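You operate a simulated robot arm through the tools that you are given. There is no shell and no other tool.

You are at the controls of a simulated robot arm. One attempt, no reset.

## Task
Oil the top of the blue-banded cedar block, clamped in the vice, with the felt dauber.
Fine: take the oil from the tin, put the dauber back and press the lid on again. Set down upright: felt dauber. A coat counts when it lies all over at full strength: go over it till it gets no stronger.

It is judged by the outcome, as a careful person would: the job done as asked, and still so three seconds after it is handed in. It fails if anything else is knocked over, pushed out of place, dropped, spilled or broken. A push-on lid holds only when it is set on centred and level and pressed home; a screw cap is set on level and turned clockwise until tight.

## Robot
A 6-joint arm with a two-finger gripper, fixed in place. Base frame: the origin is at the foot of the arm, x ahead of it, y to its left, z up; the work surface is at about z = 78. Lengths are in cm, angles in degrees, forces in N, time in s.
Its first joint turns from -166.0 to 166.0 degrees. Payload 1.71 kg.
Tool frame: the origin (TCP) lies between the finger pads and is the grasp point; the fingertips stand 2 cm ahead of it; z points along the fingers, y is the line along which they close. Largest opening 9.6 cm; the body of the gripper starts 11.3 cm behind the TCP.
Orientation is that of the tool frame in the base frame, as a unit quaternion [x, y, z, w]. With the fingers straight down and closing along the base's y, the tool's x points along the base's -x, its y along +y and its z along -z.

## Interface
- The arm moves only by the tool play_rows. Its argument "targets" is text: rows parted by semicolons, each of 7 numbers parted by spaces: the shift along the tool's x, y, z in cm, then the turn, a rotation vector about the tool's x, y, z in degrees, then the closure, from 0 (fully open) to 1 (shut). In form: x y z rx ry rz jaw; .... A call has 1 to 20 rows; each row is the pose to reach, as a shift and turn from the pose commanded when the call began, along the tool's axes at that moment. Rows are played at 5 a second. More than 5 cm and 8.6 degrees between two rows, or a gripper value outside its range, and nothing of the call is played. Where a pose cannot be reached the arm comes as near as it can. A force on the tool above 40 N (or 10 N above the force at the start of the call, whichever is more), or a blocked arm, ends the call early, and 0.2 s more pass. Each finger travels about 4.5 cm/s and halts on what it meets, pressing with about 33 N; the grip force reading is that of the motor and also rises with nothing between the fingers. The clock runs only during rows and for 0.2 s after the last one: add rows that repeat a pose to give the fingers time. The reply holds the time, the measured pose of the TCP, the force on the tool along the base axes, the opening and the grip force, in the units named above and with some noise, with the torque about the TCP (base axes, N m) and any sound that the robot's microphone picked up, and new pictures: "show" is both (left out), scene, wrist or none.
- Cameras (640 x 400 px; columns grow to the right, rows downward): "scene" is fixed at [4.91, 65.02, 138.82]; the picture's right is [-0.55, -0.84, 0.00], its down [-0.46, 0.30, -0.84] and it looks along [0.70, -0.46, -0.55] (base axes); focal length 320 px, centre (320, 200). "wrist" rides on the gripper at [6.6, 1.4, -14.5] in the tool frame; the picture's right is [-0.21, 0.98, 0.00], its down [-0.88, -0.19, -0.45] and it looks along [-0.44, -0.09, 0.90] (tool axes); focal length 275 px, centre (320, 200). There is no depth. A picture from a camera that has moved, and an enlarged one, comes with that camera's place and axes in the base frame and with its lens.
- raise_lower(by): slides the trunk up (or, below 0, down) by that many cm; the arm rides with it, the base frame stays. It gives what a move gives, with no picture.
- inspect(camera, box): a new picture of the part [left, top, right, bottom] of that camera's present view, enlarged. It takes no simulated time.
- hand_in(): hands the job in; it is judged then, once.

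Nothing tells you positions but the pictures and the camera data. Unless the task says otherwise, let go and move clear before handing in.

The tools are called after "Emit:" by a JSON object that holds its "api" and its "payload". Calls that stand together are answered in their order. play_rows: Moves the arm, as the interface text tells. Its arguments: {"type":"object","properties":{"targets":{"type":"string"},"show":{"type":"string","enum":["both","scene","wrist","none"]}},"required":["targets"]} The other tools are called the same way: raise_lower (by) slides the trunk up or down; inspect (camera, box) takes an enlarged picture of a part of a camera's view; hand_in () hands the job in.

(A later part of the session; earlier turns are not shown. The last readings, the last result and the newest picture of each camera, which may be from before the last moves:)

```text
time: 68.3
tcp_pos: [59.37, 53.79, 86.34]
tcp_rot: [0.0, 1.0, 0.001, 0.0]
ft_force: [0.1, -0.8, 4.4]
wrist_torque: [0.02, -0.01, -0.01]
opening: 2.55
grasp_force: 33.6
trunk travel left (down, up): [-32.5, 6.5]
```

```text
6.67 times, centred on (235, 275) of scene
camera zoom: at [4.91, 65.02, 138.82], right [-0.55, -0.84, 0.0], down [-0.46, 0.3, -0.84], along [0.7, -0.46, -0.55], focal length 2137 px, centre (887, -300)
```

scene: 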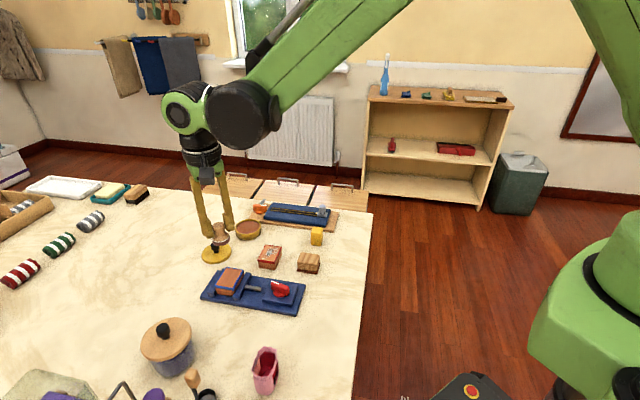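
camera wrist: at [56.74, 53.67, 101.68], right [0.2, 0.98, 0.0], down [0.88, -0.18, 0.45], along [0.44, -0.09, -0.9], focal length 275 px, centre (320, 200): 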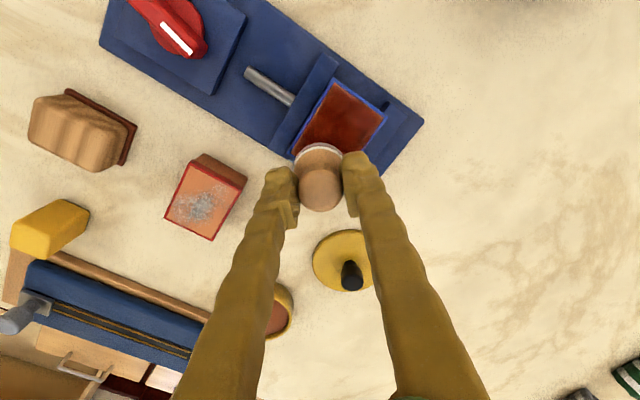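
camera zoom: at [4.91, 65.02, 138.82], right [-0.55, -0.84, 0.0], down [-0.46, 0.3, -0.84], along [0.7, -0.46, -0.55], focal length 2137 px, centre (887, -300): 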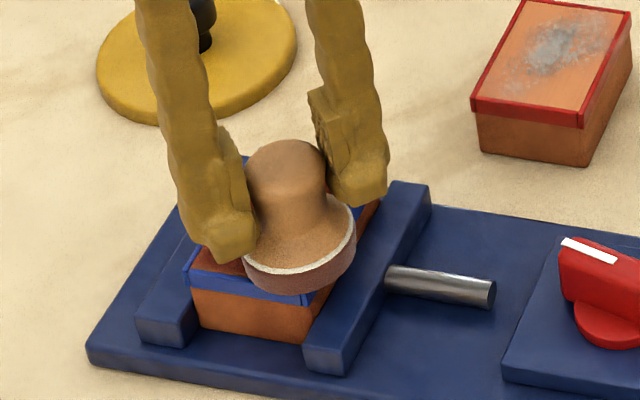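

Emit:
{"api": "play_rows", "payload": {"targets": "0.43 0.62 0.03 0 0 0 1; -0.148 1.464 0.03 0 0 0 1; -0.866 2.162 0.03 0 0 0 1; -1.204 1.096 0.03 0 0 0 1; -1.75 0.5 0.03 0 0 0 1; -2.25 0.02 0.03 0 0 0 1; -2.8 -0.5 0.03 0 0 0 1; -3.296 -1.056 0.03 0 0 0 1; -3.3 -1.06 -1 0 0 0 1; -4.5 -1.5 -4 0 0 0 1; -6.5 -2.2 -7 0 0 0 1; -8.5 -3 -10 0 0 0 1; -8.5 -3 -10 0 0 0 1", "show": "wrist"}}

Emit:
{"api": "inspect", "payload": {"camera": "scene", "box": [200, 250, 260, 300]}}

Emit:
{"api": "inspect", "payload": {"camera": "wrist", "box": [270, 20, 390, 140]}}

Emit:
{"api": "inspect", "payload": {"camera": "scene", "box": [200, 200, 280, 260]}}

```text
time: 71.1
tcp_pos: [68.17, 50.93, 96.55]
tcp_rot: [-0.001, 1.0, 0.001, 0.001]
ft_force: [-0.2, -0.5, -0.5]
wrist_torque: [0.0, 0.04, -0.01]
opening: 2.54
grasp_force: 32.6
trunk travel left (down, up): [-32.5, 6.5]
camera wrist: at [61.63, 52.35, 110.93], right [0.2, 0.98, 0.0], down [0.88, -0.18, 0.45], along [0.44, -0.09, -0.9], focal length 275 px, centre (320, 200)
```

wrist: 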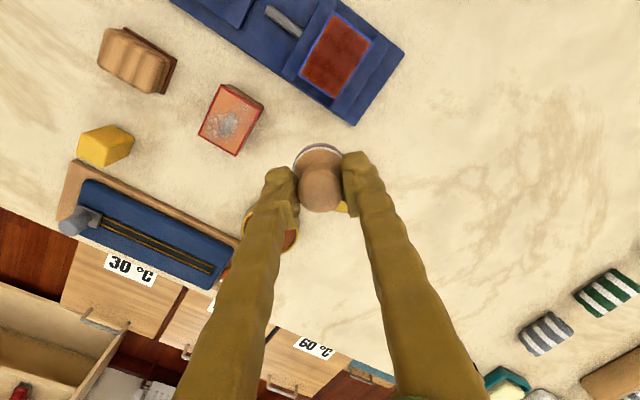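

```text
8.00 times, centred on (230, 275) of scene
camera zoom: at [4.91, 65.02, 138.82], right [-0.55, -0.84, 0.0], down [-0.46, 0.3, -0.84], along [0.7, -0.46, -0.55], focal length 2564 px, centre (1040, -400)
```

zoom: 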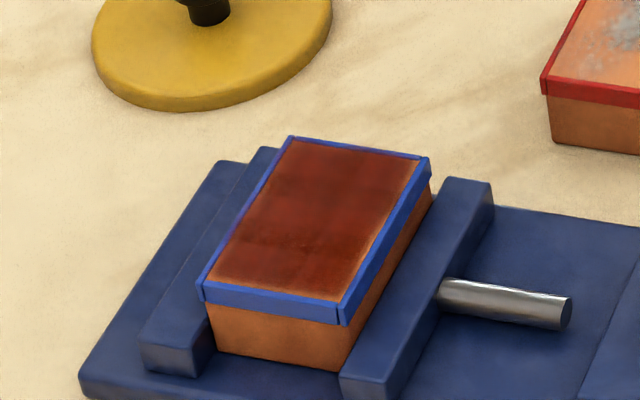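

```text
3.33 times, centred on (330, 80) of wrist
camera zoom: at [61.63, 52.35, 110.93], right [0.2, 0.98, 0.0], down [0.88, -0.18, 0.45], along [0.44, -0.09, -0.9], focal length 918 px, centre (287, 600)
```

zoom: 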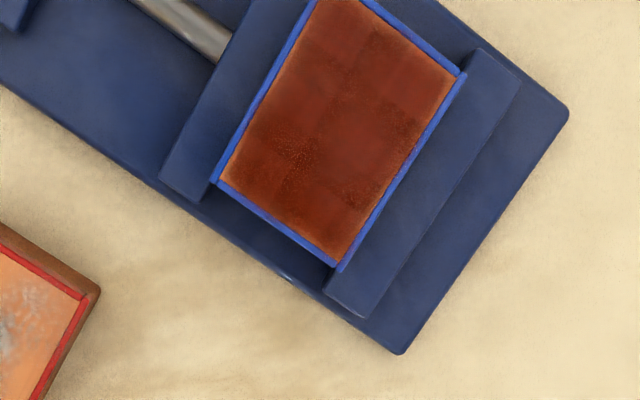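

```text
6.67 times, centred on (240, 230) of scene
camera zoom: at [4.91, 65.02, 138.82], right [-0.55, -0.84, 0.0], down [-0.46, 0.3, -0.84], along [0.7, -0.46, -0.55], focal length 2137 px, centre (853, 0)
```

zoom: 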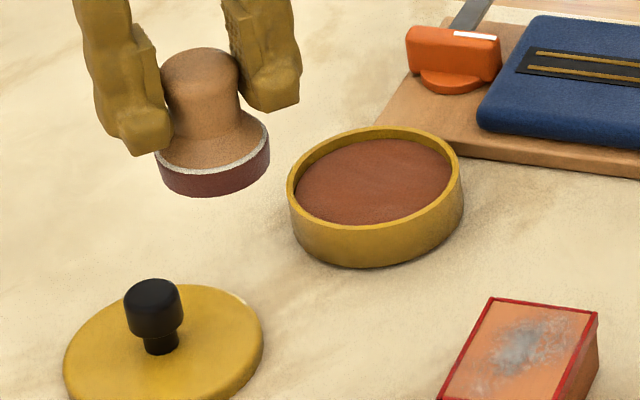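

Emit:
{"api": "inspect", "payload": {"camera": "scene", "box": [217, 262, 257, 294]}}

Emit:
{"api": "inspect", "payload": {"camera": "wrist", "box": [290, 5, 380, 105]}}

```text
12.50 times, centred on (237, 278) of scene
camera zoom: at [4.91, 65.02, 138.82], right [-0.55, -0.84, 0.0], down [-0.46, 0.3, -0.84], along [0.7, -0.46, -0.55], focal length 4006 px, centre (1358, -775)
```

zoom: 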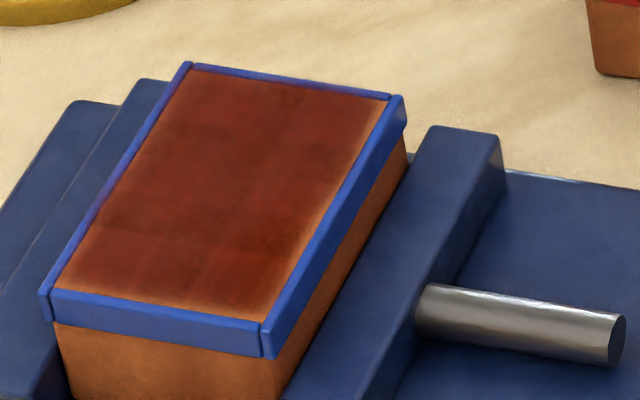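

```text
4.00 times, centred on (335, 55) of wrist
camera zoom: at [61.63, 52.35, 110.93], right [0.2, 0.98, 0.0], down [0.88, -0.18, 0.45], along [0.44, -0.09, -0.9], focal length 1101 px, centre (260, 780)
```

zoom: 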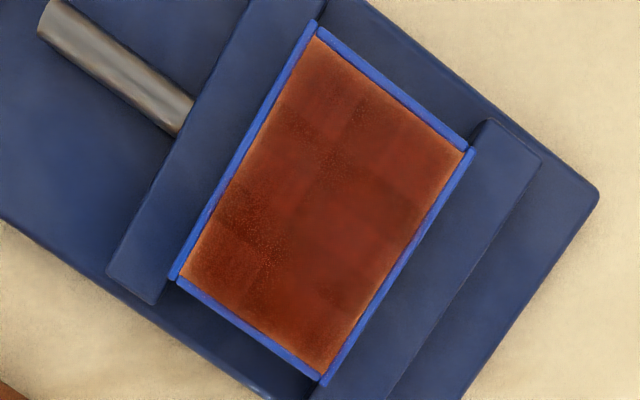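

Most of the top is deep brown, but the corner cell at A (58, 54.4) and the screw-side edge look a touch lighter. The felt still holds oil, so I'll go over that end again.

Emit:
{"api": "play_rows", "payload": {"targets": "2 0.8 0 0 0 0 1; 4.5 1.8 0 0 0 0 1; 7 2.8 1 0 0 0 1; 9 3.7 3.5 0 0 0 1; 9 3.7 6.5 0 0 0 1; 9 3.7 8.5 0 0 0 1; 9 3.7 9.5 0 0 0 1; 9 3.7 9.5 0 0 0 1", "show": "none"}}

```text
time: 72.9
tcp_pos: [59.31, 54.6, 86.88]
tcp_rot: [-0.002, 1.0, 0.0, 0.001]
ft_force: [-0.2, 0.0, -0.5]
wrist_torque: [0.01, 0.01, 0.01]
opening: 2.53
grasp_force: 33.4
trunk travel left (down, up): [-32.5, 6.5]
```

Emit:
{"api": "play_rows", "payload": {"targets": "0 0 0.3 0 0 0 1; 0 0 0.5 0 0 0 1; 0 0 0.6 0 0 0 1; 0 0 0.6 0 0 0 1", "show": "none"}}

```text
time: 73.9
tcp_pos: [59.01, 54.56, 86.37]
tcp_rot: [-0.001, 1.0, 0.001, 0.001]
ft_force: [-1.7, 0.0, 6.3]
wrist_torque: [0.0, 0.0, 0.01]
opening: 2.53
grasp_force: 32.6
trunk travel left (down, up): [-32.5, 6.5]
```

Emit:
{"api": "play_rows", "payload": {"targets": "0 0 0.05 0 0 0 1; -0.518 0.602 0.05 0 0 0 1; -1.164 1.23 0.05 0 0 0 1; -1.809 1.857 0.05 0 0 0 1; -2.367 1.283 0.05 0 0 0 1; -1.722 0.656 0.05 0 0 0 1; -1.076 0.028 0.05 0 0 0 1; -0.431 -0.599 0.05 0 0 0 1; 0.127 -0.025 0.05 0 0 0 1; -0.431 -0.599 0.05 0 0 0 1; -0.988 -1.172 0.05 0 0 0 1; -1.546 -1.746 0.05 0 0 0 1; -2.104 -2.32 0.05 0 0 0 1; -2.661 -2.893 0.05 0 0 0 1; -3.219 -3.467 0.05 0 0 0 1; -3.864 -2.84 0.05 0 0 0 1; -4.582 -2.142 0.05 0 0 0 1; -5.227 -1.515 0.05 0 0 0 1; -4.669 -0.941 0.05 0 0 0 1; -4.112 -0.368 0.05 0 0 0 1", "show": "none"}}

Emit:
{"api": "inspect", "payload": {"camera": "scene", "box": [200, 245, 270, 305]}}

```text
time: 78.1
tcp_pos: [63.11, 54.24, 86.09]
tcp_rot: [0.0, 1.0, 0.001, 0.001]
ft_force: [1.1, -0.9, 6.6]
wrist_torque: [-0.1, -0.06, -0.01]
opening: 2.51
grasp_force: 32.3
trunk travel left (down, up): [-32.5, 6.5]
```

```text
6.67 times, centred on (235, 275) of scene
camera zoom: at [4.91, 65.02, 138.82], right [-0.55, -0.84, 0.0], down [-0.46, 0.3, -0.84], along [0.7, -0.46, -0.55], focal length 2137 px, centre (887, -300)
```

zoom: 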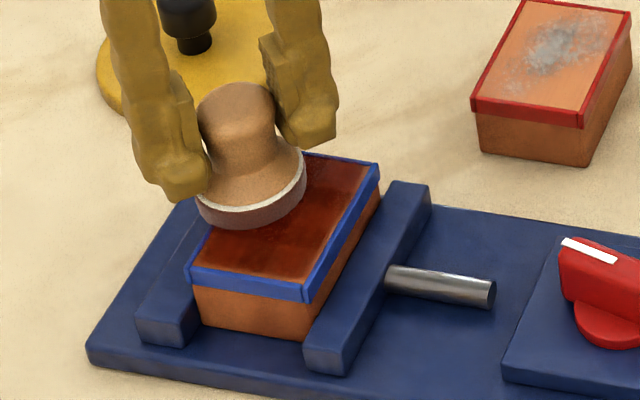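

Emit:
{"api": "play_rows", "payload": {"targets": "0.5 0.55 0.02 0 0 0 1; 1.054 1.13 0.02 0 0 0 1; 1.611 1.7 0.02 0 0 0 1; 2.169 2.277 0.02 0 0 0 1; 2.814 1.65 0.02 0 0 0 1; 2.615 0.727 0.02 0 0 0 1; 2.058 0.154 0.02 0 0 0 1; 1.5 -0.42 0.02 0 0 0 1; 0.942 -0.994 0.02 0 0 0 1; 0.385 -1.567 0.02 0 0 0 1; -0.173 -2.14 0.02 0 0 0 1; -0.173 -2.14 -1 0 0 0 1; -1.5 -2.3 -4 0 0 0 1; -3.5 -2.7 -7 0 0 0 1; -5.2 -3.3 -10.4 0 0 0 1; -5.2 -3.3 -10.4 0 0 0 1", "show": "wrist"}}

Emit:
{"api": "inspect", "payload": {"camera": "scene", "box": [217, 262, 257, 294]}}

Emit:
{"api": "inspect", "payload": {"camera": "wrist", "box": [290, 5, 380, 105]}}

Emit:
{"api": "inspect", "payload": {"camera": "scene", "box": [200, 200, 280, 260]}}

```text
time: 81.5
tcp_pos: [67.96, 50.91, 96.57]
tcp_rot: [-0.001, 1.0, 0.002, 0.001]
ft_force: [-0.1, -0.3, 0.0]
wrist_torque: [-0.01, -0.02, 0.0]
opening: 2.53
grasp_force: 33.5
trunk travel left (down, up): [-32.5, 6.5]
camera wrist: at [61.45, 52.32, 111.08], right [0.2, 0.98, 0.0], down [0.88, -0.18, 0.45], along [0.44, -0.09, -0.9], focal length 275 px, centre (320, 200)
```

wrist: 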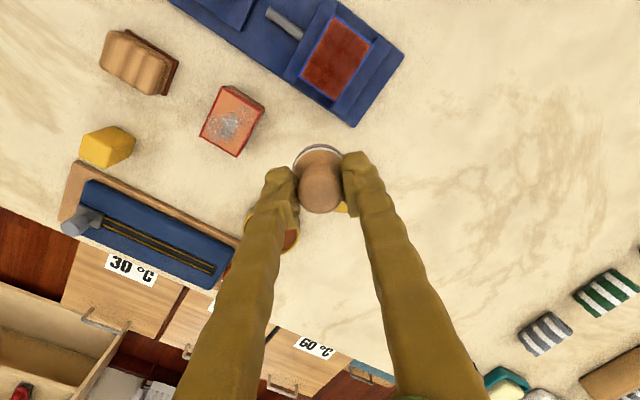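

```text
12.50 times, centred on (237, 278) of scene
camera zoom: at [4.91, 65.02, 138.82], right [-0.55, -0.84, 0.0], down [-0.46, 0.3, -0.84], along [0.7, -0.46, -0.55], focal length 4006 px, centre (1358, -775)
```

zoom: 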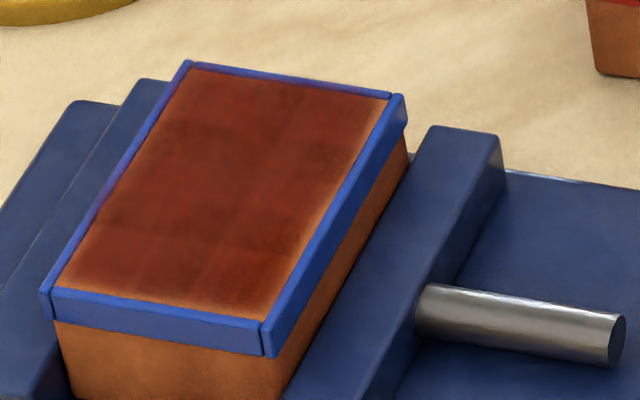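

```text
4.00 times, centred on (335, 55) of wrist
camera zoom: at [61.45, 52.32, 111.08], right [0.2, 0.98, 0.0], down [0.88, -0.18, 0.45], along [0.44, -0.09, -0.9], focal length 1101 px, centre (260, 780)
```

zoom: 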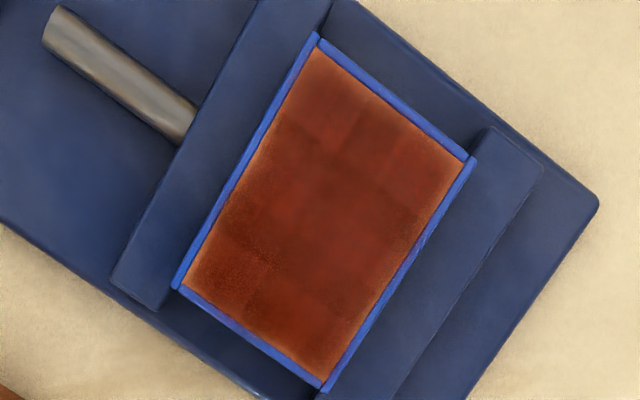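

```text
6.67 times, centred on (240, 230) of scene
camera zoom: at [4.91, 65.02, 138.82], right [-0.55, -0.84, 0.0], down [-0.46, 0.3, -0.84], along [0.7, -0.46, -0.55], focal length 2137 px, centre (853, 0)
```

zoom: 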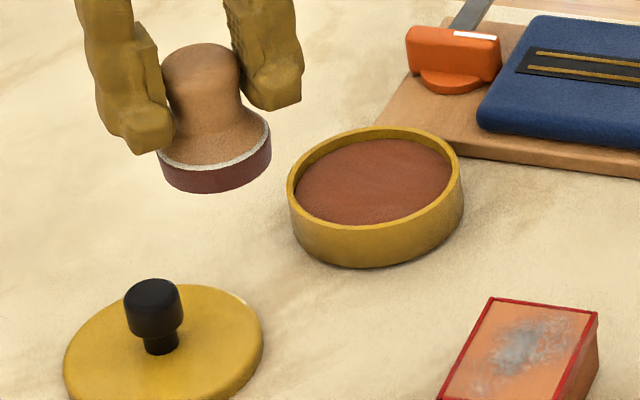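

The coat now looks the same as before the last pass, and the felt barely lost any oil, so it is close to saturated. To be sure of full strength everywhere, I'll recharge once more and do a last full lap.

Emit:
{"api": "play_rows", "payload": {"targets": "-2.3 -1.8 0 0 0 0 1; -4.6 -3.6 0 0 0 0 1; -6.9 -5.4 0 0 0 0 1; -9.2 -7.2 1 0 0 0 1; -11.5 -9.05 3.5 0 0 0 1; -11.5 -9.05 6.5 0 0 0 1; -11.5 -9.05 9 0 0 0 1; -11.5 -9.05 11 0 0 0 1; -11.5 -9.05 12 0 0 0 1; -11.5 -9.05 12 0 0 0 1", "show": "wrist"}}

Emit:
{"api": "inspect", "payload": {"camera": "scene", "box": [220, 200, 280, 250]}}

```text
time: 83.7
tcp_pos: [80.03, 41.79, 84.5]
tcp_rot: [-0.002, 1.0, 0.001, 0.0]
ft_force: [0.1, 1.2, 0.8]
wrist_torque: [0.0, 0.01, -0.01]
opening: 2.53
grasp_force: 32.7
trunk travel left (down, up): [-32.5, 6.5]
camera wrist: at [73.44, 43.18, 98.99], right [0.2, 0.98, 0.0], down [0.88, -0.18, 0.45], along [0.44, -0.09, -0.9], focal length 275 px, centre (320, 200)
```

wrist: 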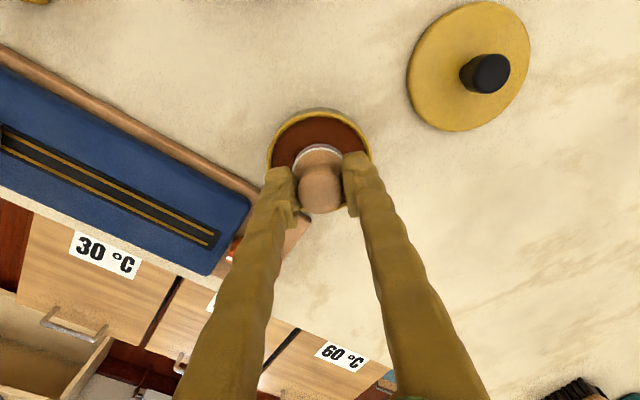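

```text
8.00 times, centred on (250, 225) of scene
camera zoom: at [4.91, 65.02, 138.82], right [-0.55, -0.84, 0.0], down [-0.46, 0.3, -0.84], along [0.7, -0.46, -0.55], focal length 2564 px, centre (880, 0)
```

zoom: 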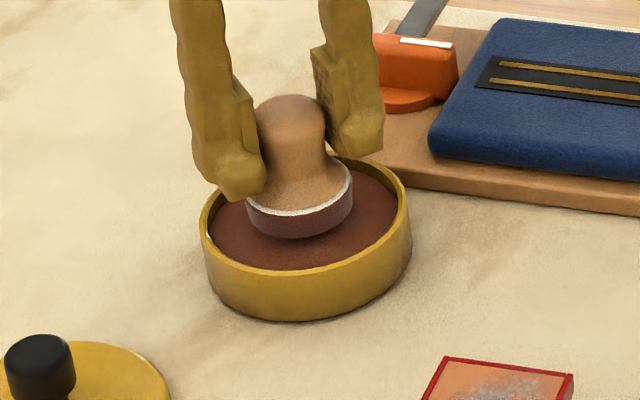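

Emit:
{"api": "play_rows", "payload": {"targets": "0.3 0 0 0 0 0 1; 0.45 0 0.2 0 0 0 1; 0.45 0 0.35 0 0 0 1; 0.45 0 0.45 0 0 0 1; 0.45 0 0.45 0 0 0 1", "show": "none"}}

Emit:
{"api": "inspect", "payload": {"camera": "scene", "box": [220, 200, 280, 250]}}

```text
time: 84.9
tcp_pos: [79.51, 41.92, 84.17]
tcp_rot: [-0.001, 1.0, 0.001, 0.0]
ft_force: [0.0, 0.3, -0.6]
wrist_torque: [0.04, -0.01, -0.02]
opening: 2.52
grasp_force: 33.4
trunk travel left (down, up): [-32.5, 6.5]
```

```text
8.00 times, centred on (250, 225) of scene
camera zoom: at [4.91, 65.02, 138.82], right [-0.55, -0.84, 0.0], down [-0.46, 0.3, -0.84], along [0.7, -0.46, -0.55], focal length 2564 px, centre (880, 0)
```

zoom: 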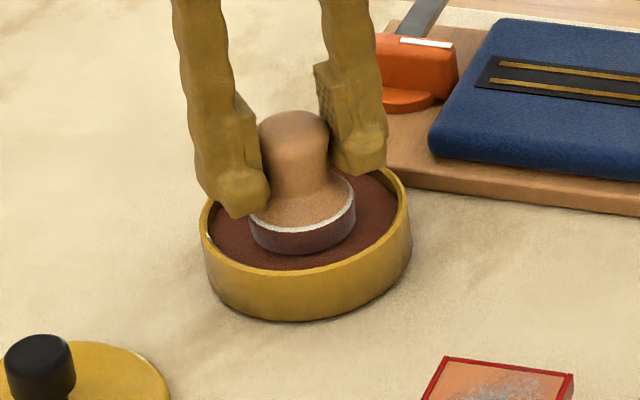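

Emit:
{"api": "play_rows", "payload": {"targets": "0 0 0.1 0 0 0 1; 0 0 0.2 0 0 0 1; 0 0 0.2 0 0 0 1", "show": "none"}}

```text
time: 85.7
tcp_pos: [79.55, 41.78, 83.9]
tcp_rot: [-0.001, 1.0, 0.0, 0.001]
ft_force: [0.4, 1.6, 0.5]
wrist_torque: [0.0, 0.0, -0.04]
opening: 2.53
grasp_force: 32.9
trunk travel left (down, up): [-32.5, 6.5]
```

Emit:
{"api": "play_rows", "payload": {"targets": "0 0 0.1 0 0 0 1; 0 0 0.1 0 0 0 1; 0 0 0.1 0 0 0 1", "show": "none"}}

Emit:
{"api": "inspect", "payload": {"camera": "scene", "box": [220, 200, 280, 250]}}

```text
time: 86.5
tcp_pos: [79.41, 41.79, 83.7]
tcp_rot: [0.0, 1.0, 0.001, 0.0]
ft_force: [-0.4, 1.5, 0.9]
wrist_torque: [-0.01, 0.0, 0.03]
opening: 2.53
grasp_force: 33.1
trunk travel left (down, up): [-32.5, 6.5]
```

```text
8.00 times, centred on (250, 225) of scene
camera zoom: at [4.91, 65.02, 138.82], right [-0.55, -0.84, 0.0], down [-0.46, 0.3, -0.84], along [0.7, -0.46, -0.55], focal length 2564 px, centre (880, 0)
```

zoom: 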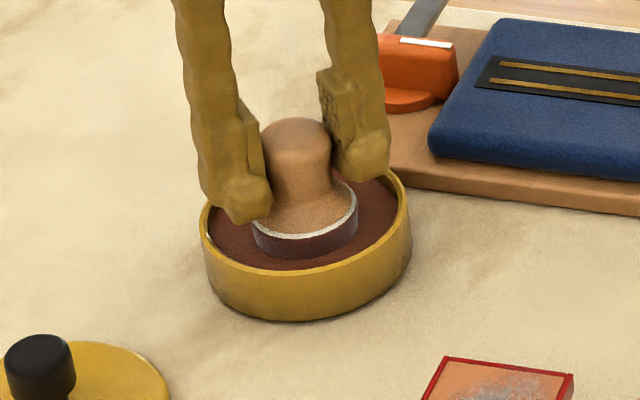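

Emit:
{"api": "play_rows", "payload": {"targets": "0 0 0.1 0 0 0 1; 0 0 0.1 0 0 0 1; 0 0 0.1 0 0 0 1", "show": "none"}}

```text
time: 87.3
tcp_pos: [79.44, 41.84, 83.76]
tcp_rot: [-0.002, 1.0, 0.0, 0.001]
ft_force: [4.2, 0.7, 16.6]
wrist_torque: [0.02, -0.16, 0.03]
opening: 2.52
grasp_force: 33.0
trunk travel left (down, up): [-32.5, 6.5]
```

Contact again at 17 N. I'll hold for a moment to soak, then lift out.

Emit:
{"api": "play_rows", "payload": {"targets": "0 0 0 0 0 0 1; 0 0 0 0 0 0 1; 0 0 0 0 0 0 1; 0 0 -0.3 0 0 0 1; 0 0 -1.5 0 0 0 1; 0 0 -4 0 0 0 1; 0 0 -7 0 0 0 1; 0 0 -9 0 0 0 1; 0 0 -9 0 0 0 1", "show": "none"}}

Emit:
{"api": "inspect", "payload": {"camera": "scene", "box": [210, 180, 290, 250]}}

```text
time: 89.3
tcp_pos: [79.45, 41.87, 92.7]
tcp_rot: [0.0, 1.0, 0.0, 0.001]
ft_force: [-0.3, -0.1, -0.3]
wrist_torque: [0.01, -0.01, 0.02]
opening: 2.53
grasp_force: 32.8
trunk travel left (down, up): [-32.5, 6.5]
```

```text
5.71 times, centred on (250, 215) of scene
camera zoom: at [4.91, 65.02, 138.82], right [-0.55, -0.84, 0.0], down [-0.46, 0.3, -0.84], along [0.7, -0.46, -0.55], focal length 1831 px, centre (720, 114)
```

zoom: 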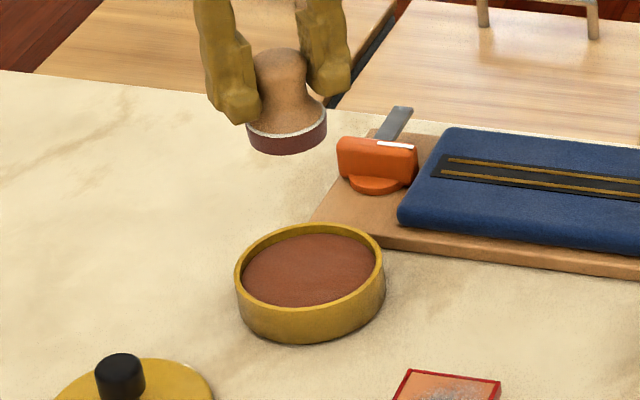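

Emit:
{"api": "inspect", "payload": {"camera": "scene", "box": [230, 180, 265, 208]}}

Emit:
{"api": "inspect", "payload": {"camera": "wrist", "box": [250, 110, 390, 230]}}

```text
14.29 times, centred on (248, 194) of scene
camera zoom: at [4.91, 65.02, 138.82], right [-0.55, -0.84, 0.0], down [-0.46, 0.3, -0.84], along [0.7, -0.46, -0.55], focal length 4578 px, centre (1356, 286)
```

zoom: 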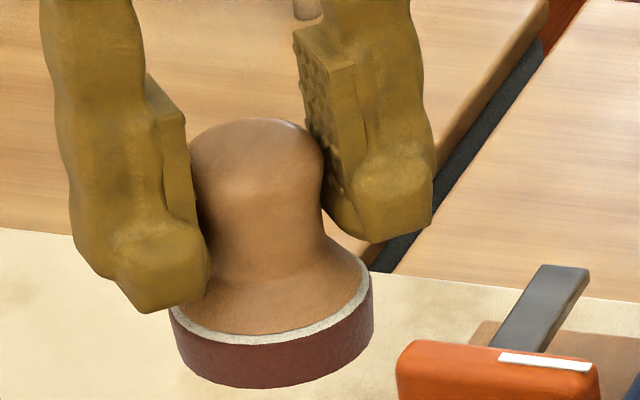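

```text
3.33 times, centred on (320, 170) of wrist
camera zoom: at [72.88, 43.26, 107.29], right [0.2, 0.98, 0.0], down [0.88, -0.18, 0.45], along [0.44, -0.09, -0.9], focal length 918 px, centre (320, 300)
```

zoom: 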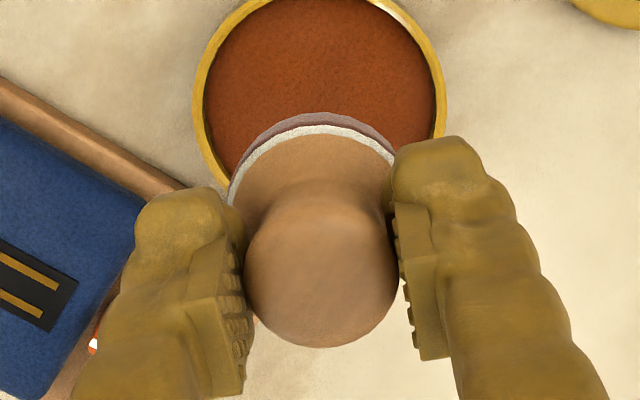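

The felt is fully charged; the dauber has only crept a few millimetres up in the grip. I'll carry it back over the block for the final lap.

Emit:
{"api": "play_rows", "payload": {"targets": "2.7 1.7 0 0 0 0 1; 5.4 3.4 0 0 0 0 1; 8.1 5.1 0 0 0 0 1; 10.8 6.8 0 0 0 0 1; 13.5 8.5 0 0 0 0 1; 16.15 10.2 1 0 0 0 1; 16.15 10.2 3.5 0 0 0 1; 16.15 10.2 5.3 0 0 0 1; 16.15 10.2 6 0 0 0 1; 16.15 10.2 6 0 0 0 1", "show": "none"}}

```text
time: 91.5
tcp_pos: [63.29, 52.15, 86.71]
tcp_rot: [-0.001, 1.0, 0.001, 0.001]
ft_force: [0.2, 0.4, -0.3]
wrist_torque: [0.03, 0.01, -0.04]
opening: 2.54
grasp_force: 33.1
trunk travel left (down, up): [-32.5, 6.5]
```

Emit:
{"api": "play_rows", "payload": {"targets": "0 0 0.3 0 0 0 1; 0 0 0.45 0 0 0 1; 0 0 0.55 0 0 0 1; 0 0 0.55 0 0 0 1", "show": "none"}}

```text
time: 92.5
tcp_pos: [63.3, 52.04, 86.19]
tcp_rot: [0.0, 1.0, 0.001, 0.001]
ft_force: [1.6, 1.2, 12.6]
wrist_torque: [0.1, 0.02, 0.0]
opening: 2.54
grasp_force: 32.6
trunk travel left (down, up): [-32.5, 6.5]
```

Emit:
{"api": "play_rows", "payload": {"targets": "-0.935 0.935 0 0 0 0 1; -0.377 1.509 0 0 0 0 1; 0.18 2.082 0 0 0 0 1; 0.738 2.656 0 0 0 0 1; 1.296 3.23 0 0 0 0 1; 1.853 3.803 0 0 0 0 1; 2.411 4.377 0 0 0 0 1; 3.056 3.75 0 0 0 0 1; 3.702 3.122 0 0 0 0 1; 4.275 2.565 0 0 0 0 1; 4.275 2.565 0 0 0 0 1; 3.717 1.991 0 0 0 0 1; 3.16 1.418 0 0 0 0 1; 2.602 0.844 0 0 0 0 1; 2.044 0.27 0 0 0 0 1; 1.487 -0.303 0 0 0 0 1; 0.929 -0.877 0 0 0 0 1; 0.284 -0.25 0 0 0 0 1; 0.555 0.603 0 0 0 0 1; 1.112 1.176 0 0 0 0 1", "show": "none"}}

Emit:
{"api": "inspect", "payload": {"camera": "scene", "box": [200, 245, 270, 305]}}

```text
time: 96.7
tcp_pos: [62.14, 53.12, 86.13]
tcp_rot: [0.0, 1.0, 0.001, 0.001]
ft_force: [2.6, -1.9, 10.5]
wrist_torque: [-0.15, -0.09, 0.0]
opening: 2.51
grasp_force: 32.9
trunk travel left (down, up): [-32.5, 6.5]
```

```text
6.67 times, centred on (235, 275) of scene
camera zoom: at [4.91, 65.02, 138.82], right [-0.55, -0.84, 0.0], down [-0.46, 0.3, -0.84], along [0.7, -0.46, -0.55], focal length 2137 px, centre (887, -300)
```

zoom: 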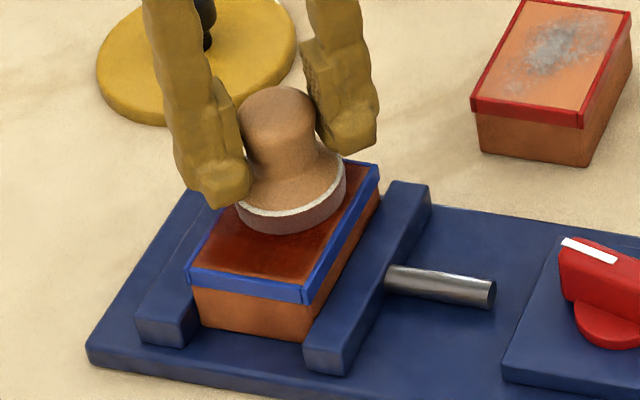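

Emit:
{"api": "play_rows", "payload": {"targets": "0.55 0.62 0 0 0 0 1; 1.108 1.194 0 0 0 0 1; 1.665 1.767 0 0 0 0 1; 2.153 2.269 0 0 0 0 1; 1.096 2.042 0 0 0 0 1; 0.469 1.397 0 0 0 0 1; -0.159 0.751 0 0 0 0 1; -0.786 0.106 0 0 0 0 1; -1.413 -0.539 0 0 0 0 1; -0.553 -1.376 0 0 0 0 1; 0.074 -0.73 0 0 0 0 1; 0.701 -0.085 0 0 0 0 1; 1.329 0.56 0 0 0 0 1; 1.956 1.206 0 0 0 0 1; 2.513 1.779 0 0 0 0 1; 2.3 1.6 -1 0 0 0 1; 0 0 -4 0 0 0 1; -3 -1 -7 0 0 0 1; -5.9 -2.3 -10.4 0 0 0 1; -5.9 -2.3 -10.4 0 0 0 1", "show": "wrist"}}

Emit:
{"api": "inspect", "payload": {"camera": "scene", "box": [217, 262, 257, 294]}}

Emit:
{"api": "inspect", "payload": {"camera": "wrist", "box": [290, 5, 380, 105]}}

Emit:
{"api": "inspect", "payload": {"camera": "scene", "box": [200, 200, 280, 260]}}

```text
time: 100.9
tcp_pos: [68.21, 51.2, 97.07]
tcp_rot: [-0.001, 1.0, 0.002, 0.0]
ft_force: [0.0, -0.2, 0.5]
wrist_torque: [0.02, 0.0, -0.01]
opening: 2.55
grasp_force: 32.8
trunk travel left (down, up): [-32.5, 6.5]
camera wrist: at [61.61, 52.53, 111.54], right [0.2, 0.98, 0.0], down [0.88, -0.18, 0.45], along [0.44, -0.09, -0.9], focal length 275 px, centre (320, 200)
```

wrist: 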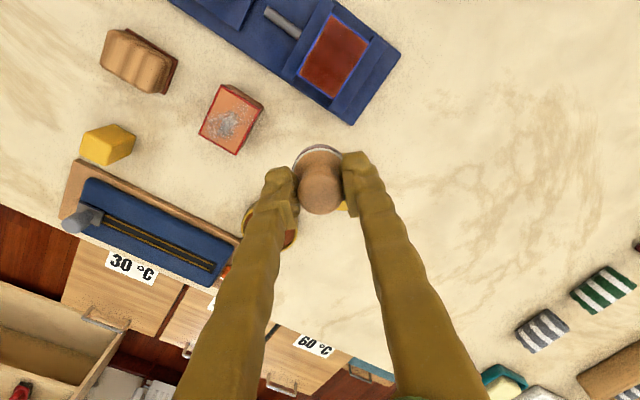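

```text
12.50 times, centred on (237, 278) of scene
camera zoom: at [4.91, 65.02, 138.82], right [-0.55, -0.84, 0.0], down [-0.46, 0.3, -0.84], along [0.7, -0.46, -0.55], focal length 4006 px, centre (1358, -775)
```

zoom: 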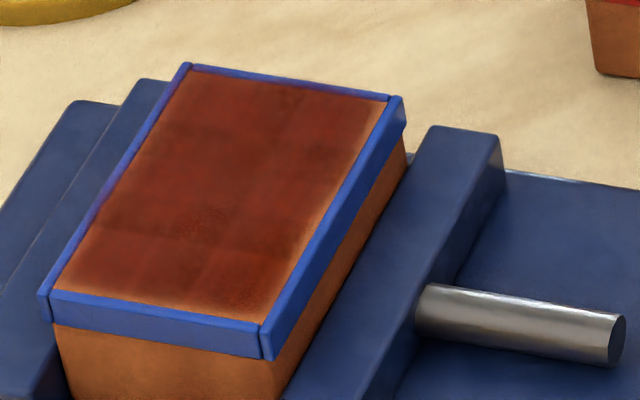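

```text
4.00 times, centred on (335, 55) of wrist
camera zoom: at [61.61, 52.53, 111.54], right [0.2, 0.98, 0.0], down [0.88, -0.18, 0.45], along [0.44, -0.09, -0.9], focal length 1101 px, centre (260, 780)
```

zoom: 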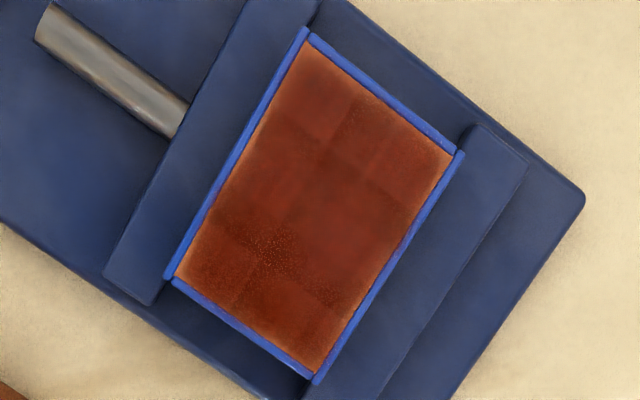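

```text
6.67 times, centred on (240, 230) of scene
camera zoom: at [4.91, 65.02, 138.82], right [-0.55, -0.84, 0.0], down [-0.46, 0.3, -0.84], along [0.7, -0.46, -0.55], focal length 2137 px, centre (853, 0)
```

zoom: 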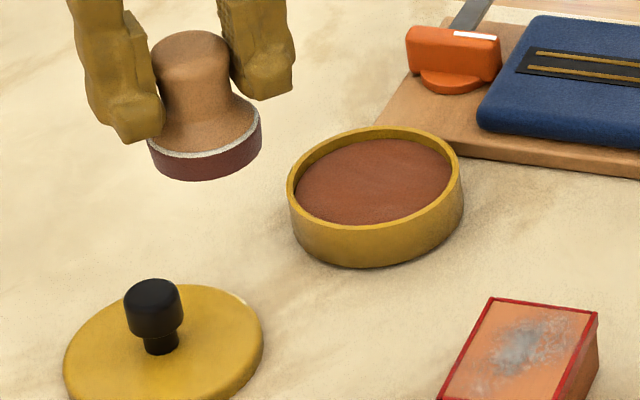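

The coat looks unchanged by the last lap, so it seems to be saturated. The end near A still reads very slightly lighter, so I'll give that end a few more slow strokes and compare from the same viewpoint.

Emit:
{"api": "play_rows", "payload": {"targets": "2 0.8 0 0 0 0 1; 4.5 1.7 0 0 0 0 1; 7 2.6 1 0 0 0 1; 9.05 3.42 3.5 0 0 0 1; 9.05 3.42 6.5 0 0 0 1; 9.05 3.42 9 0 0 0 1; 9.05 3.42 10.4 0 0 0 1; 9.05 3.42 10.7 0 0 0 1; 9.05 3.42 10.85 0 0 0 1; 9.05 3.42 10.85 0 0 0 1", "show": "none"}}

```text
time: 103.1
tcp_pos: [59.05, 54.32, 86.02]
tcp_rot: [-0.001, 1.0, 0.001, 0.001]
ft_force: [0.6, 0.6, 29.9]
wrist_torque: [0.09, -0.3, 0.01]
opening: 2.52
grasp_force: 33.4
trunk travel left (down, up): [-32.5, 6.5]
```

Emit:
{"api": "play_rows", "payload": {"targets": "0.107 0.195 -0.13 0 0 0 1; -0.395 0.683 -0.13 0 0 0 1; -0.897 1.171 -0.13 0 0 0 1; -1.399 1.659 -0.13 0 0 0 1; -1.901 2.147 -0.13 0 0 0 1; -2.25 1.788 -0.13 0 0 0 1; -1.748 1.3 -0.13 0 0 0 1; -1.246 0.812 -0.13 0 0 0 1; -0.744 0.324 -0.13 0 0 0 1; -0.242 -0.164 -0.13 0 0 0 1; -0.66 -0.594 -0.13 0 0 0 1; -1.162 -0.106 -0.13 0 0 0 1; -1.664 0.382 -0.13 0 0 0 1; -2.166 0.87 -0.13 0 0 0 1; -2.668 1.358 -0.13 0 0 0 1; -2.668 1.358 -1.2 0 0 0 1; -4.5 0.3 -3.8 0 0 0 1; -6.8 -1.4 -7.2 0 0 0 1; -9.15 -3.1 -11.05 0 0 0 1; -9.15 -3.1 -11.05 0 0 0 1", "show": "wrist"}}

Emit:
{"api": "inspect", "payload": {"camera": "scene", "box": [217, 262, 257, 294]}}

Emit:
{"api": "inspect", "payload": {"camera": "wrist", "box": [290, 5, 380, 105]}}

Emit:
{"api": "inspect", "payload": {"camera": "scene", "box": [200, 200, 280, 260]}}

```text
time: 107.3
tcp_pos: [68.27, 51.49, 96.76]
tcp_rot: [-0.001, 1.0, 0.001, 0.001]
ft_force: [-0.1, -1.4, 0.1]
wrist_torque: [0.03, -0.01, 0.01]
opening: 2.52
grasp_force: 32.8
trunk travel left (down, up): [-32.5, 6.5]
camera wrist: at [61.73, 52.87, 111.26], right [0.2, 0.98, 0.0], down [0.88, -0.18, 0.45], along [0.44, -0.09, -0.9], focal length 275 px, centre (320, 200)
```

wrist: 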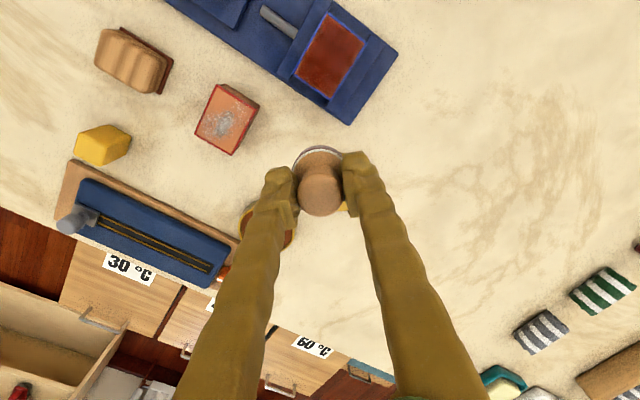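

```text
12.50 times, centred on (237, 278) of scene
camera zoom: at [4.91, 65.02, 138.82], right [-0.55, -0.84, 0.0], down [-0.46, 0.3, -0.84], along [0.7, -0.46, -0.55], focal length 4006 px, centre (1358, -775)
```

zoom: 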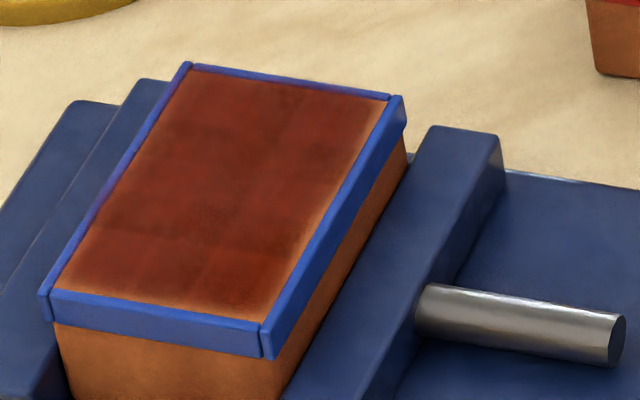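

```text
4.00 times, centred on (335, 55) of wrist
camera zoom: at [61.73, 52.87, 111.26], right [0.2, 0.98, 0.0], down [0.88, -0.18, 0.45], along [0.44, -0.09, -0.9], focal length 1101 px, centre (260, 780)
```

zoom: 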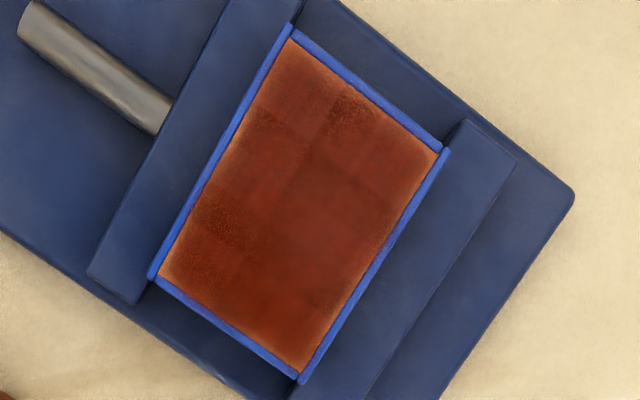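

```text
6.67 times, centred on (240, 230) of scene
camera zoom: at [4.91, 65.02, 138.82], right [-0.55, -0.84, 0.0], down [-0.46, 0.3, -0.84], along [0.7, -0.46, -0.55], focal length 2137 px, centre (853, 0)
```

zoom: 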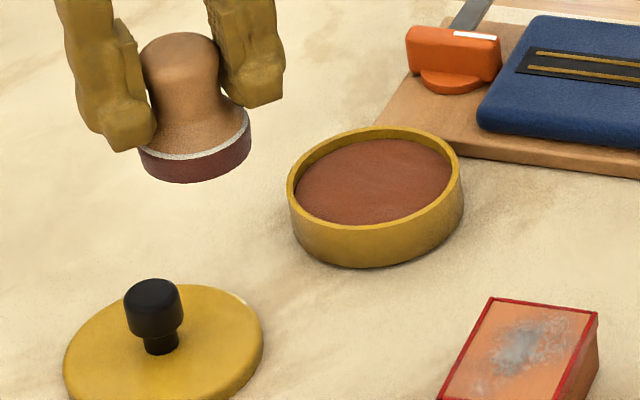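

No further change, so the coat is at full strength. Now I'll take the dauber back to where it stood, at about (72.25, 34.6).

Emit:
{"api": "play_rows", "payload": {"targets": "-0.7 -2.9 0 0 0 0 1; -1.4 -5.8 0 0 0 0 1; -2.1 -8.7 0 0 0 0 1; -2.8 -11.6 0 0 0 0 1; -3.5 -14.5 0 0 0 0 1; -4 -16.9 1.5 0 0 0 1; -4 -16.9 4.5 0 0 0 1; -4 -16.9 7.5 0 0 0 1; -4 -16.9 10.5 0 0 0 1; -4 -16.9 12.5 0 0 0 1; -4 -16.9 13.4 0 0 0 1; -4 -16.9 13.4 0 0 0 1", "show": "both"}}

Emit:
{"api": "inspect", "payload": {"camera": "scene", "box": [240, 190, 320, 250]}}

```text
time: 109.9
tcp_pos: [72.06, 34.4, 83.29]
tcp_rot: [-0.001, 1.0, 0.0, 0.0]
ft_force: [1.0, 1.2, 0.1]
wrist_torque: [0.0, -0.01, -0.02]
opening: 2.52
grasp_force: 33.0
trunk travel left (down, up): [-32.5, 6.5]
camera wrist: at [65.52, 35.81, 97.76], right [0.2, 0.98, 0.0], down [0.88, -0.18, 0.45], along [0.44, -0.09, -0.9], focal length 275 px, centre (320, 200)
```

scene: 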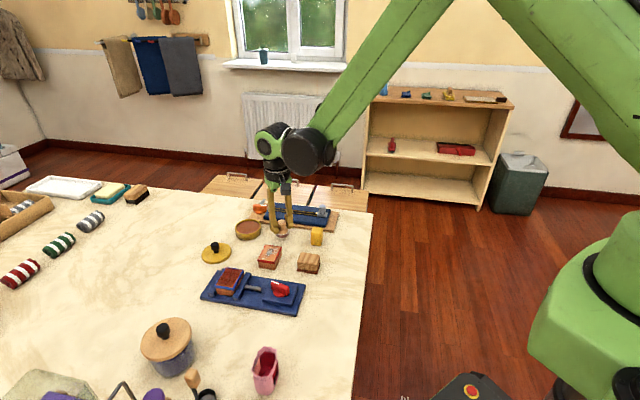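
wrist: 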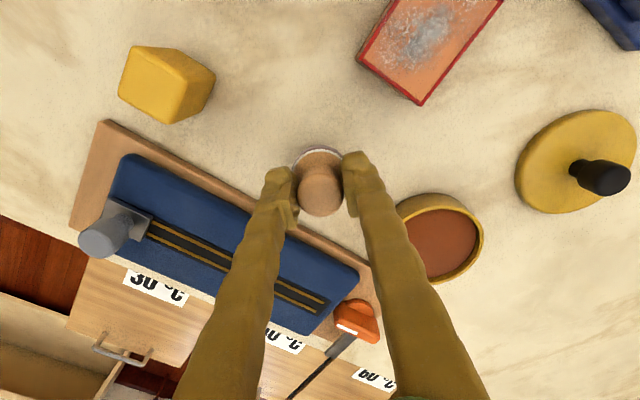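

```text
6.67 times, centred on (280, 220) of scene
camera zoom: at [4.91, 65.02, 138.82], right [-0.55, -0.84, 0.0], down [-0.46, 0.3, -0.84], along [0.7, -0.46, -0.55], focal length 2137 px, centre (587, 67)
```

zoom: 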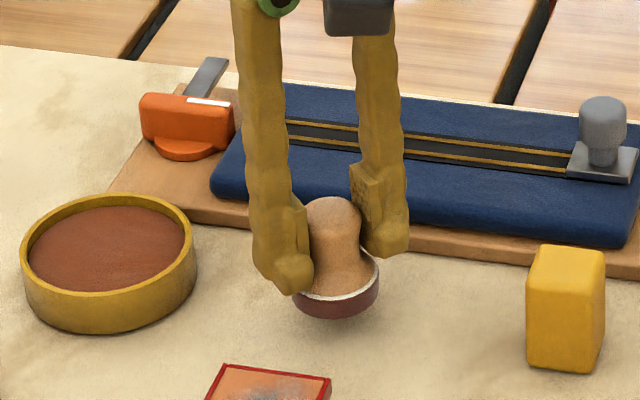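

The dauber is over its old place. I'll trim the position and lower it gently until it touches the table.

Emit:
{"api": "play_rows", "payload": {"targets": "-0.1 0.1 0.4 0 0 0 1; -0.18 0.2 0.8 0 0 0 1; -0.18 0.2 1.1 0 0 0 1; -0.18 0.2 1.1 0 0 0 1", "show": "none"}}

Emit:
{"api": "inspect", "payload": {"camera": "scene", "box": [255, 205, 310, 245]}}

```text
time: 110.9
tcp_pos: [72.39, 34.5, 82.19]
tcp_rot: [-0.001, 1.0, 0.001, 0.0]
ft_force: [-0.8, 0.1, 0.6]
wrist_torque: [0.03, 0.01, -0.02]
opening: 2.55
grasp_force: 33.1
trunk travel left (down, up): [-32.5, 6.5]
```

```text
10.00 times, centred on (282, 225) of scene
camera zoom: at [4.91, 65.02, 138.82], right [-0.55, -0.84, 0.0], down [-0.46, 0.3, -0.84], along [0.7, -0.46, -0.55], focal length 3205 px, centre (695, -50)
```

zoom: 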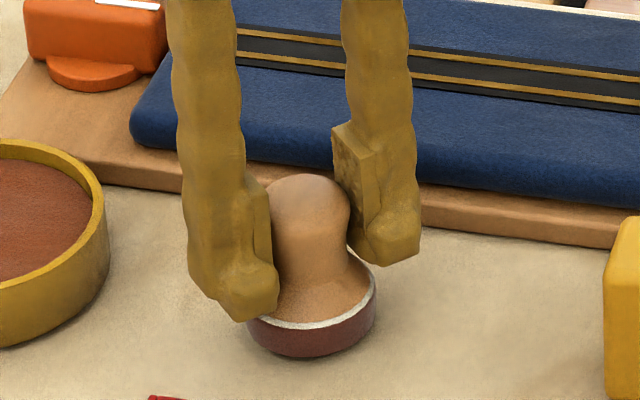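

Emit:
{"api": "play_rows", "payload": {"targets": "0 0 0.1 0 0 0 1; 0 0 0.2 0 0 0 1; 0 0 0.2 0 0 0 1", "show": "none"}}

```text
time: 111.7
tcp_pos: [72.36, 34.44, 82.1]
tcp_rot: [-0.001, 1.0, 0.001, 0.001]
ft_force: [0.5, 0.7, -0.6]
wrist_torque: [0.02, -0.01, -0.02]
opening: 2.52
grasp_force: 32.8
trunk travel left (down, up): [-32.5, 6.5]
```

Emit:
{"api": "play_rows", "payload": {"targets": "0 0 0.1 0 0 0 1; 0 0 0.1 0 0 0 1; 0 0 0.1 0 0 0 1", "show": "none"}}

```text
time: 112.5
tcp_pos: [72.35, 34.71, 82.1]
tcp_rot: [-0.001, 1.0, 0.0, 0.001]
ft_force: [-0.6, -0.3, -0.4]
wrist_torque: [-0.01, -0.01, 0.0]
opening: 2.57
grasp_force: 33.2
trunk travel left (down, up): [-32.5, 6.5]
```

Emit:
{"api": "play_rows", "payload": {"targets": "0 0 0.1 0 0 0 1; 0 0 0.1 0 0 0 1; 0 0 0.1 0 0 0 1", "show": "none"}}

Emit:
{"api": "inspect", "payload": {"camera": "scene", "box": [255, 205, 310, 245]}}

```text
time: 113.3
tcp_pos: [72.34, 34.49, 81.82]
tcp_rot: [-0.001, 1.0, 0.001, 0.001]
ft_force: [0.1, -0.3, -0.4]
wrist_torque: [0.04, 0.0, -0.01]
opening: 2.53
grasp_force: 33.1
trunk travel left (down, up): [-32.5, 6.5]
```

```text
10.00 times, centred on (282, 225) of scene
camera zoom: at [4.91, 65.02, 138.82], right [-0.55, -0.84, 0.0], down [-0.46, 0.3, -0.84], along [0.7, -0.46, -0.55], focal length 3205 px, centre (695, -50)
```

zoom: 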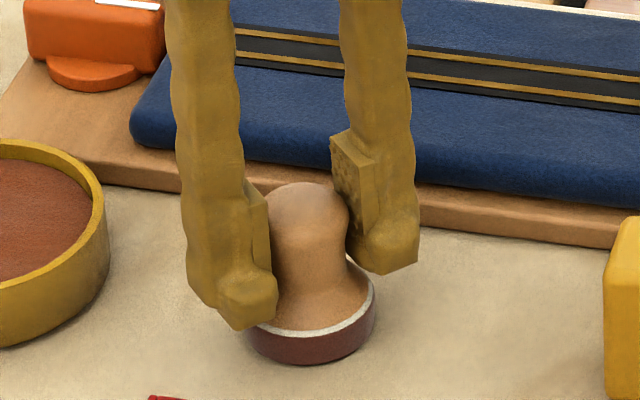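

Emit:
{"api": "play_rows", "payload": {"targets": "0 0 0.08 0 0 0 1; 0 0 0.08 0 0 0 1; 0 0 0.08 0 0 0 1", "show": "none"}}

```text
time: 114.1
tcp_pos: [72.42, 34.57, 81.78]
tcp_rot: [-0.001, 1.0, 0.001, 0.002]
ft_force: [0.1, 1.0, -0.2]
wrist_torque: [-0.01, 0.02, -0.01]
opening: 2.53
grasp_force: 33.1
trunk travel left (down, up): [-32.5, 6.5]
```

Emit:
{"api": "play_rows", "payload": {"targets": "0 0 0.08 0 0 0 1; 0 0 0.08 0 0 0 1; 0 0 0.08 0 0 0 1", "show": "none"}}

```text
time: 114.9
tcp_pos: [72.33, 34.56, 81.71]
tcp_rot: [-0.001, 1.0, 0.001, 0.001]
ft_force: [0.4, -0.2, 2.2]
wrist_torque: [-0.03, -0.01, 0.04]
opening: 2.54
grasp_force: 33.3
trunk travel left (down, up): [-32.5, 6.5]
```

Emit:
{"api": "play_rows", "payload": {"targets": "0 0 0.06 0 0 0 1; 0 0 0.06 0 0 0 1; 0 0 0.06 0 0 0 1", "show": "none"}}

Emit:
{"api": "inspect", "payload": {"camera": "scene", "box": [255, 205, 310, 245]}}

```text
time: 115.7
tcp_pos: [72.26, 34.63, 81.68]
tcp_rot: [0.0, 1.0, 0.001, 0.001]
ft_force: [0.7, 0.9, 14.7]
wrist_torque: [0.03, 0.02, -0.02]
opening: 2.53
grasp_force: 32.7
trunk travel left (down, up): [-32.5, 6.5]
```

```text
10.00 times, centred on (282, 225) of scene
camera zoom: at [4.91, 65.02, 138.82], right [-0.55, -0.84, 0.0], down [-0.46, 0.3, -0.84], along [0.7, -0.46, -0.55], focal length 3205 px, centre (695, -50)
```

zoom: 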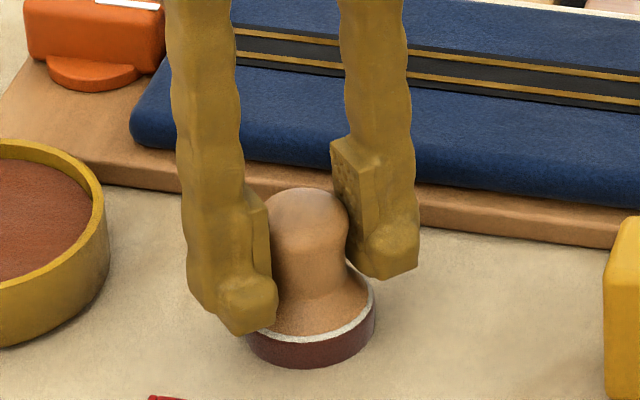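

The dauber stands firmly on the table. I'll ease the pressure, open the fingers gently and rise straight up.

Emit:
{"api": "play_rows", "payload": {"targets": "0 0 -0.05 0 0 0 1; 0 0 -0.05 0 0 0 0.72; 0 0 -0.05 0 0 0 0.68; 0 0 -0.05 0 0 0 0.62; 0 0 -0.05 0 0 0 0.55; 0 0 -0.05 0 0 0 0.48; 0 0 -0.05 0 0 0 0.45; 0 0 -1 0 0 0 0.45; 0 0 -3 0 0 0 0.45; 0 0 -6 0 0 0 0.45; 0 0 -9 0 0 0 0.45; 0 0 -11 0 0 0 0.45; 0 0 -11 0 0 0 0.45", "show": "both"}}

Emit:
{"api": "inspect", "payload": {"camera": "scene", "box": [240, 190, 320, 250]}}

Emit:
{"api": "inspect", "payload": {"camera": "scene", "box": [190, 195, 320, 320]}}

```text
time: 118.5
tcp_pos: [72.43, 34.8, 92.67]
tcp_rot: [-0.001, 1.0, 0.001, 0.001]
ft_force: [0.6, -0.9, 0.1]
wrist_torque: [0.01, -0.01, 0.0]
opening: 5.26
grasp_force: 0.1
trunk travel left (down, up): [-32.5, 6.5]
camera wrist: at [65.87, 36.17, 107.09], right [0.2, 0.98, 0.0], down [0.88, -0.18, 0.45], along [0.44, -0.09, -0.9], focal length 275 px, centre (320, 200)
```

scene: 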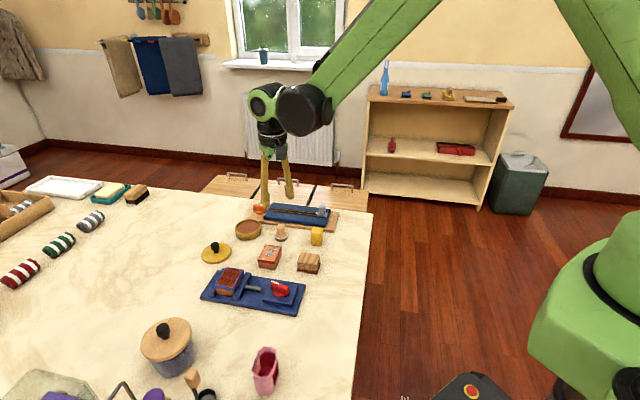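
wrist: 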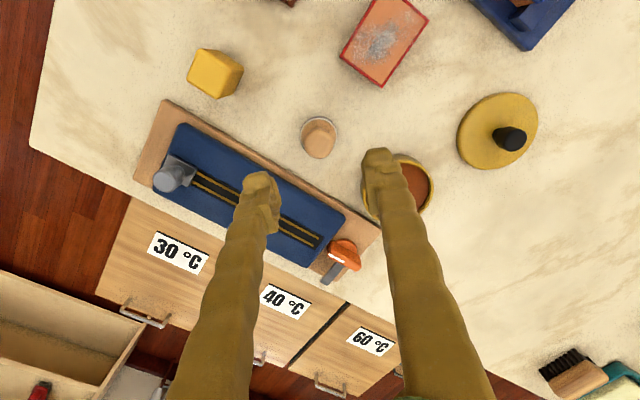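

```text
6.67 times, centred on (280, 220) of scene
camera zoom: at [4.91, 65.02, 138.82], right [-0.55, -0.84, 0.0], down [-0.46, 0.3, -0.84], along [0.7, -0.46, -0.55], focal length 2137 px, centre (587, 67)
```

zoom: 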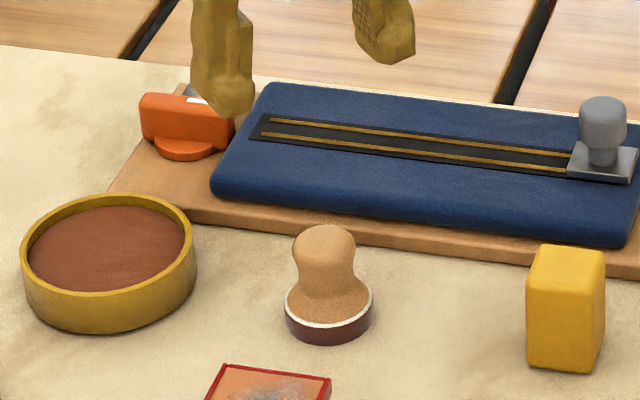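

```text
3.20 times, centred on (255, 258) of scene
camera zoom: at [4.91, 65.02, 138.82], right [-0.55, -0.84, 0.0], down [-0.46, 0.3, -0.84], along [0.7, -0.46, -0.55], focal length 1026 px, centre (528, 16)
```

zoom: 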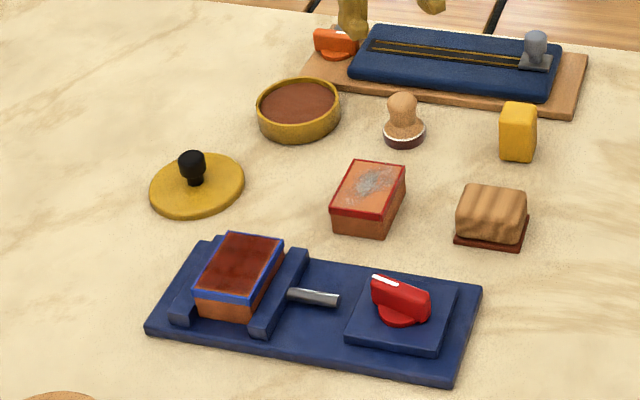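

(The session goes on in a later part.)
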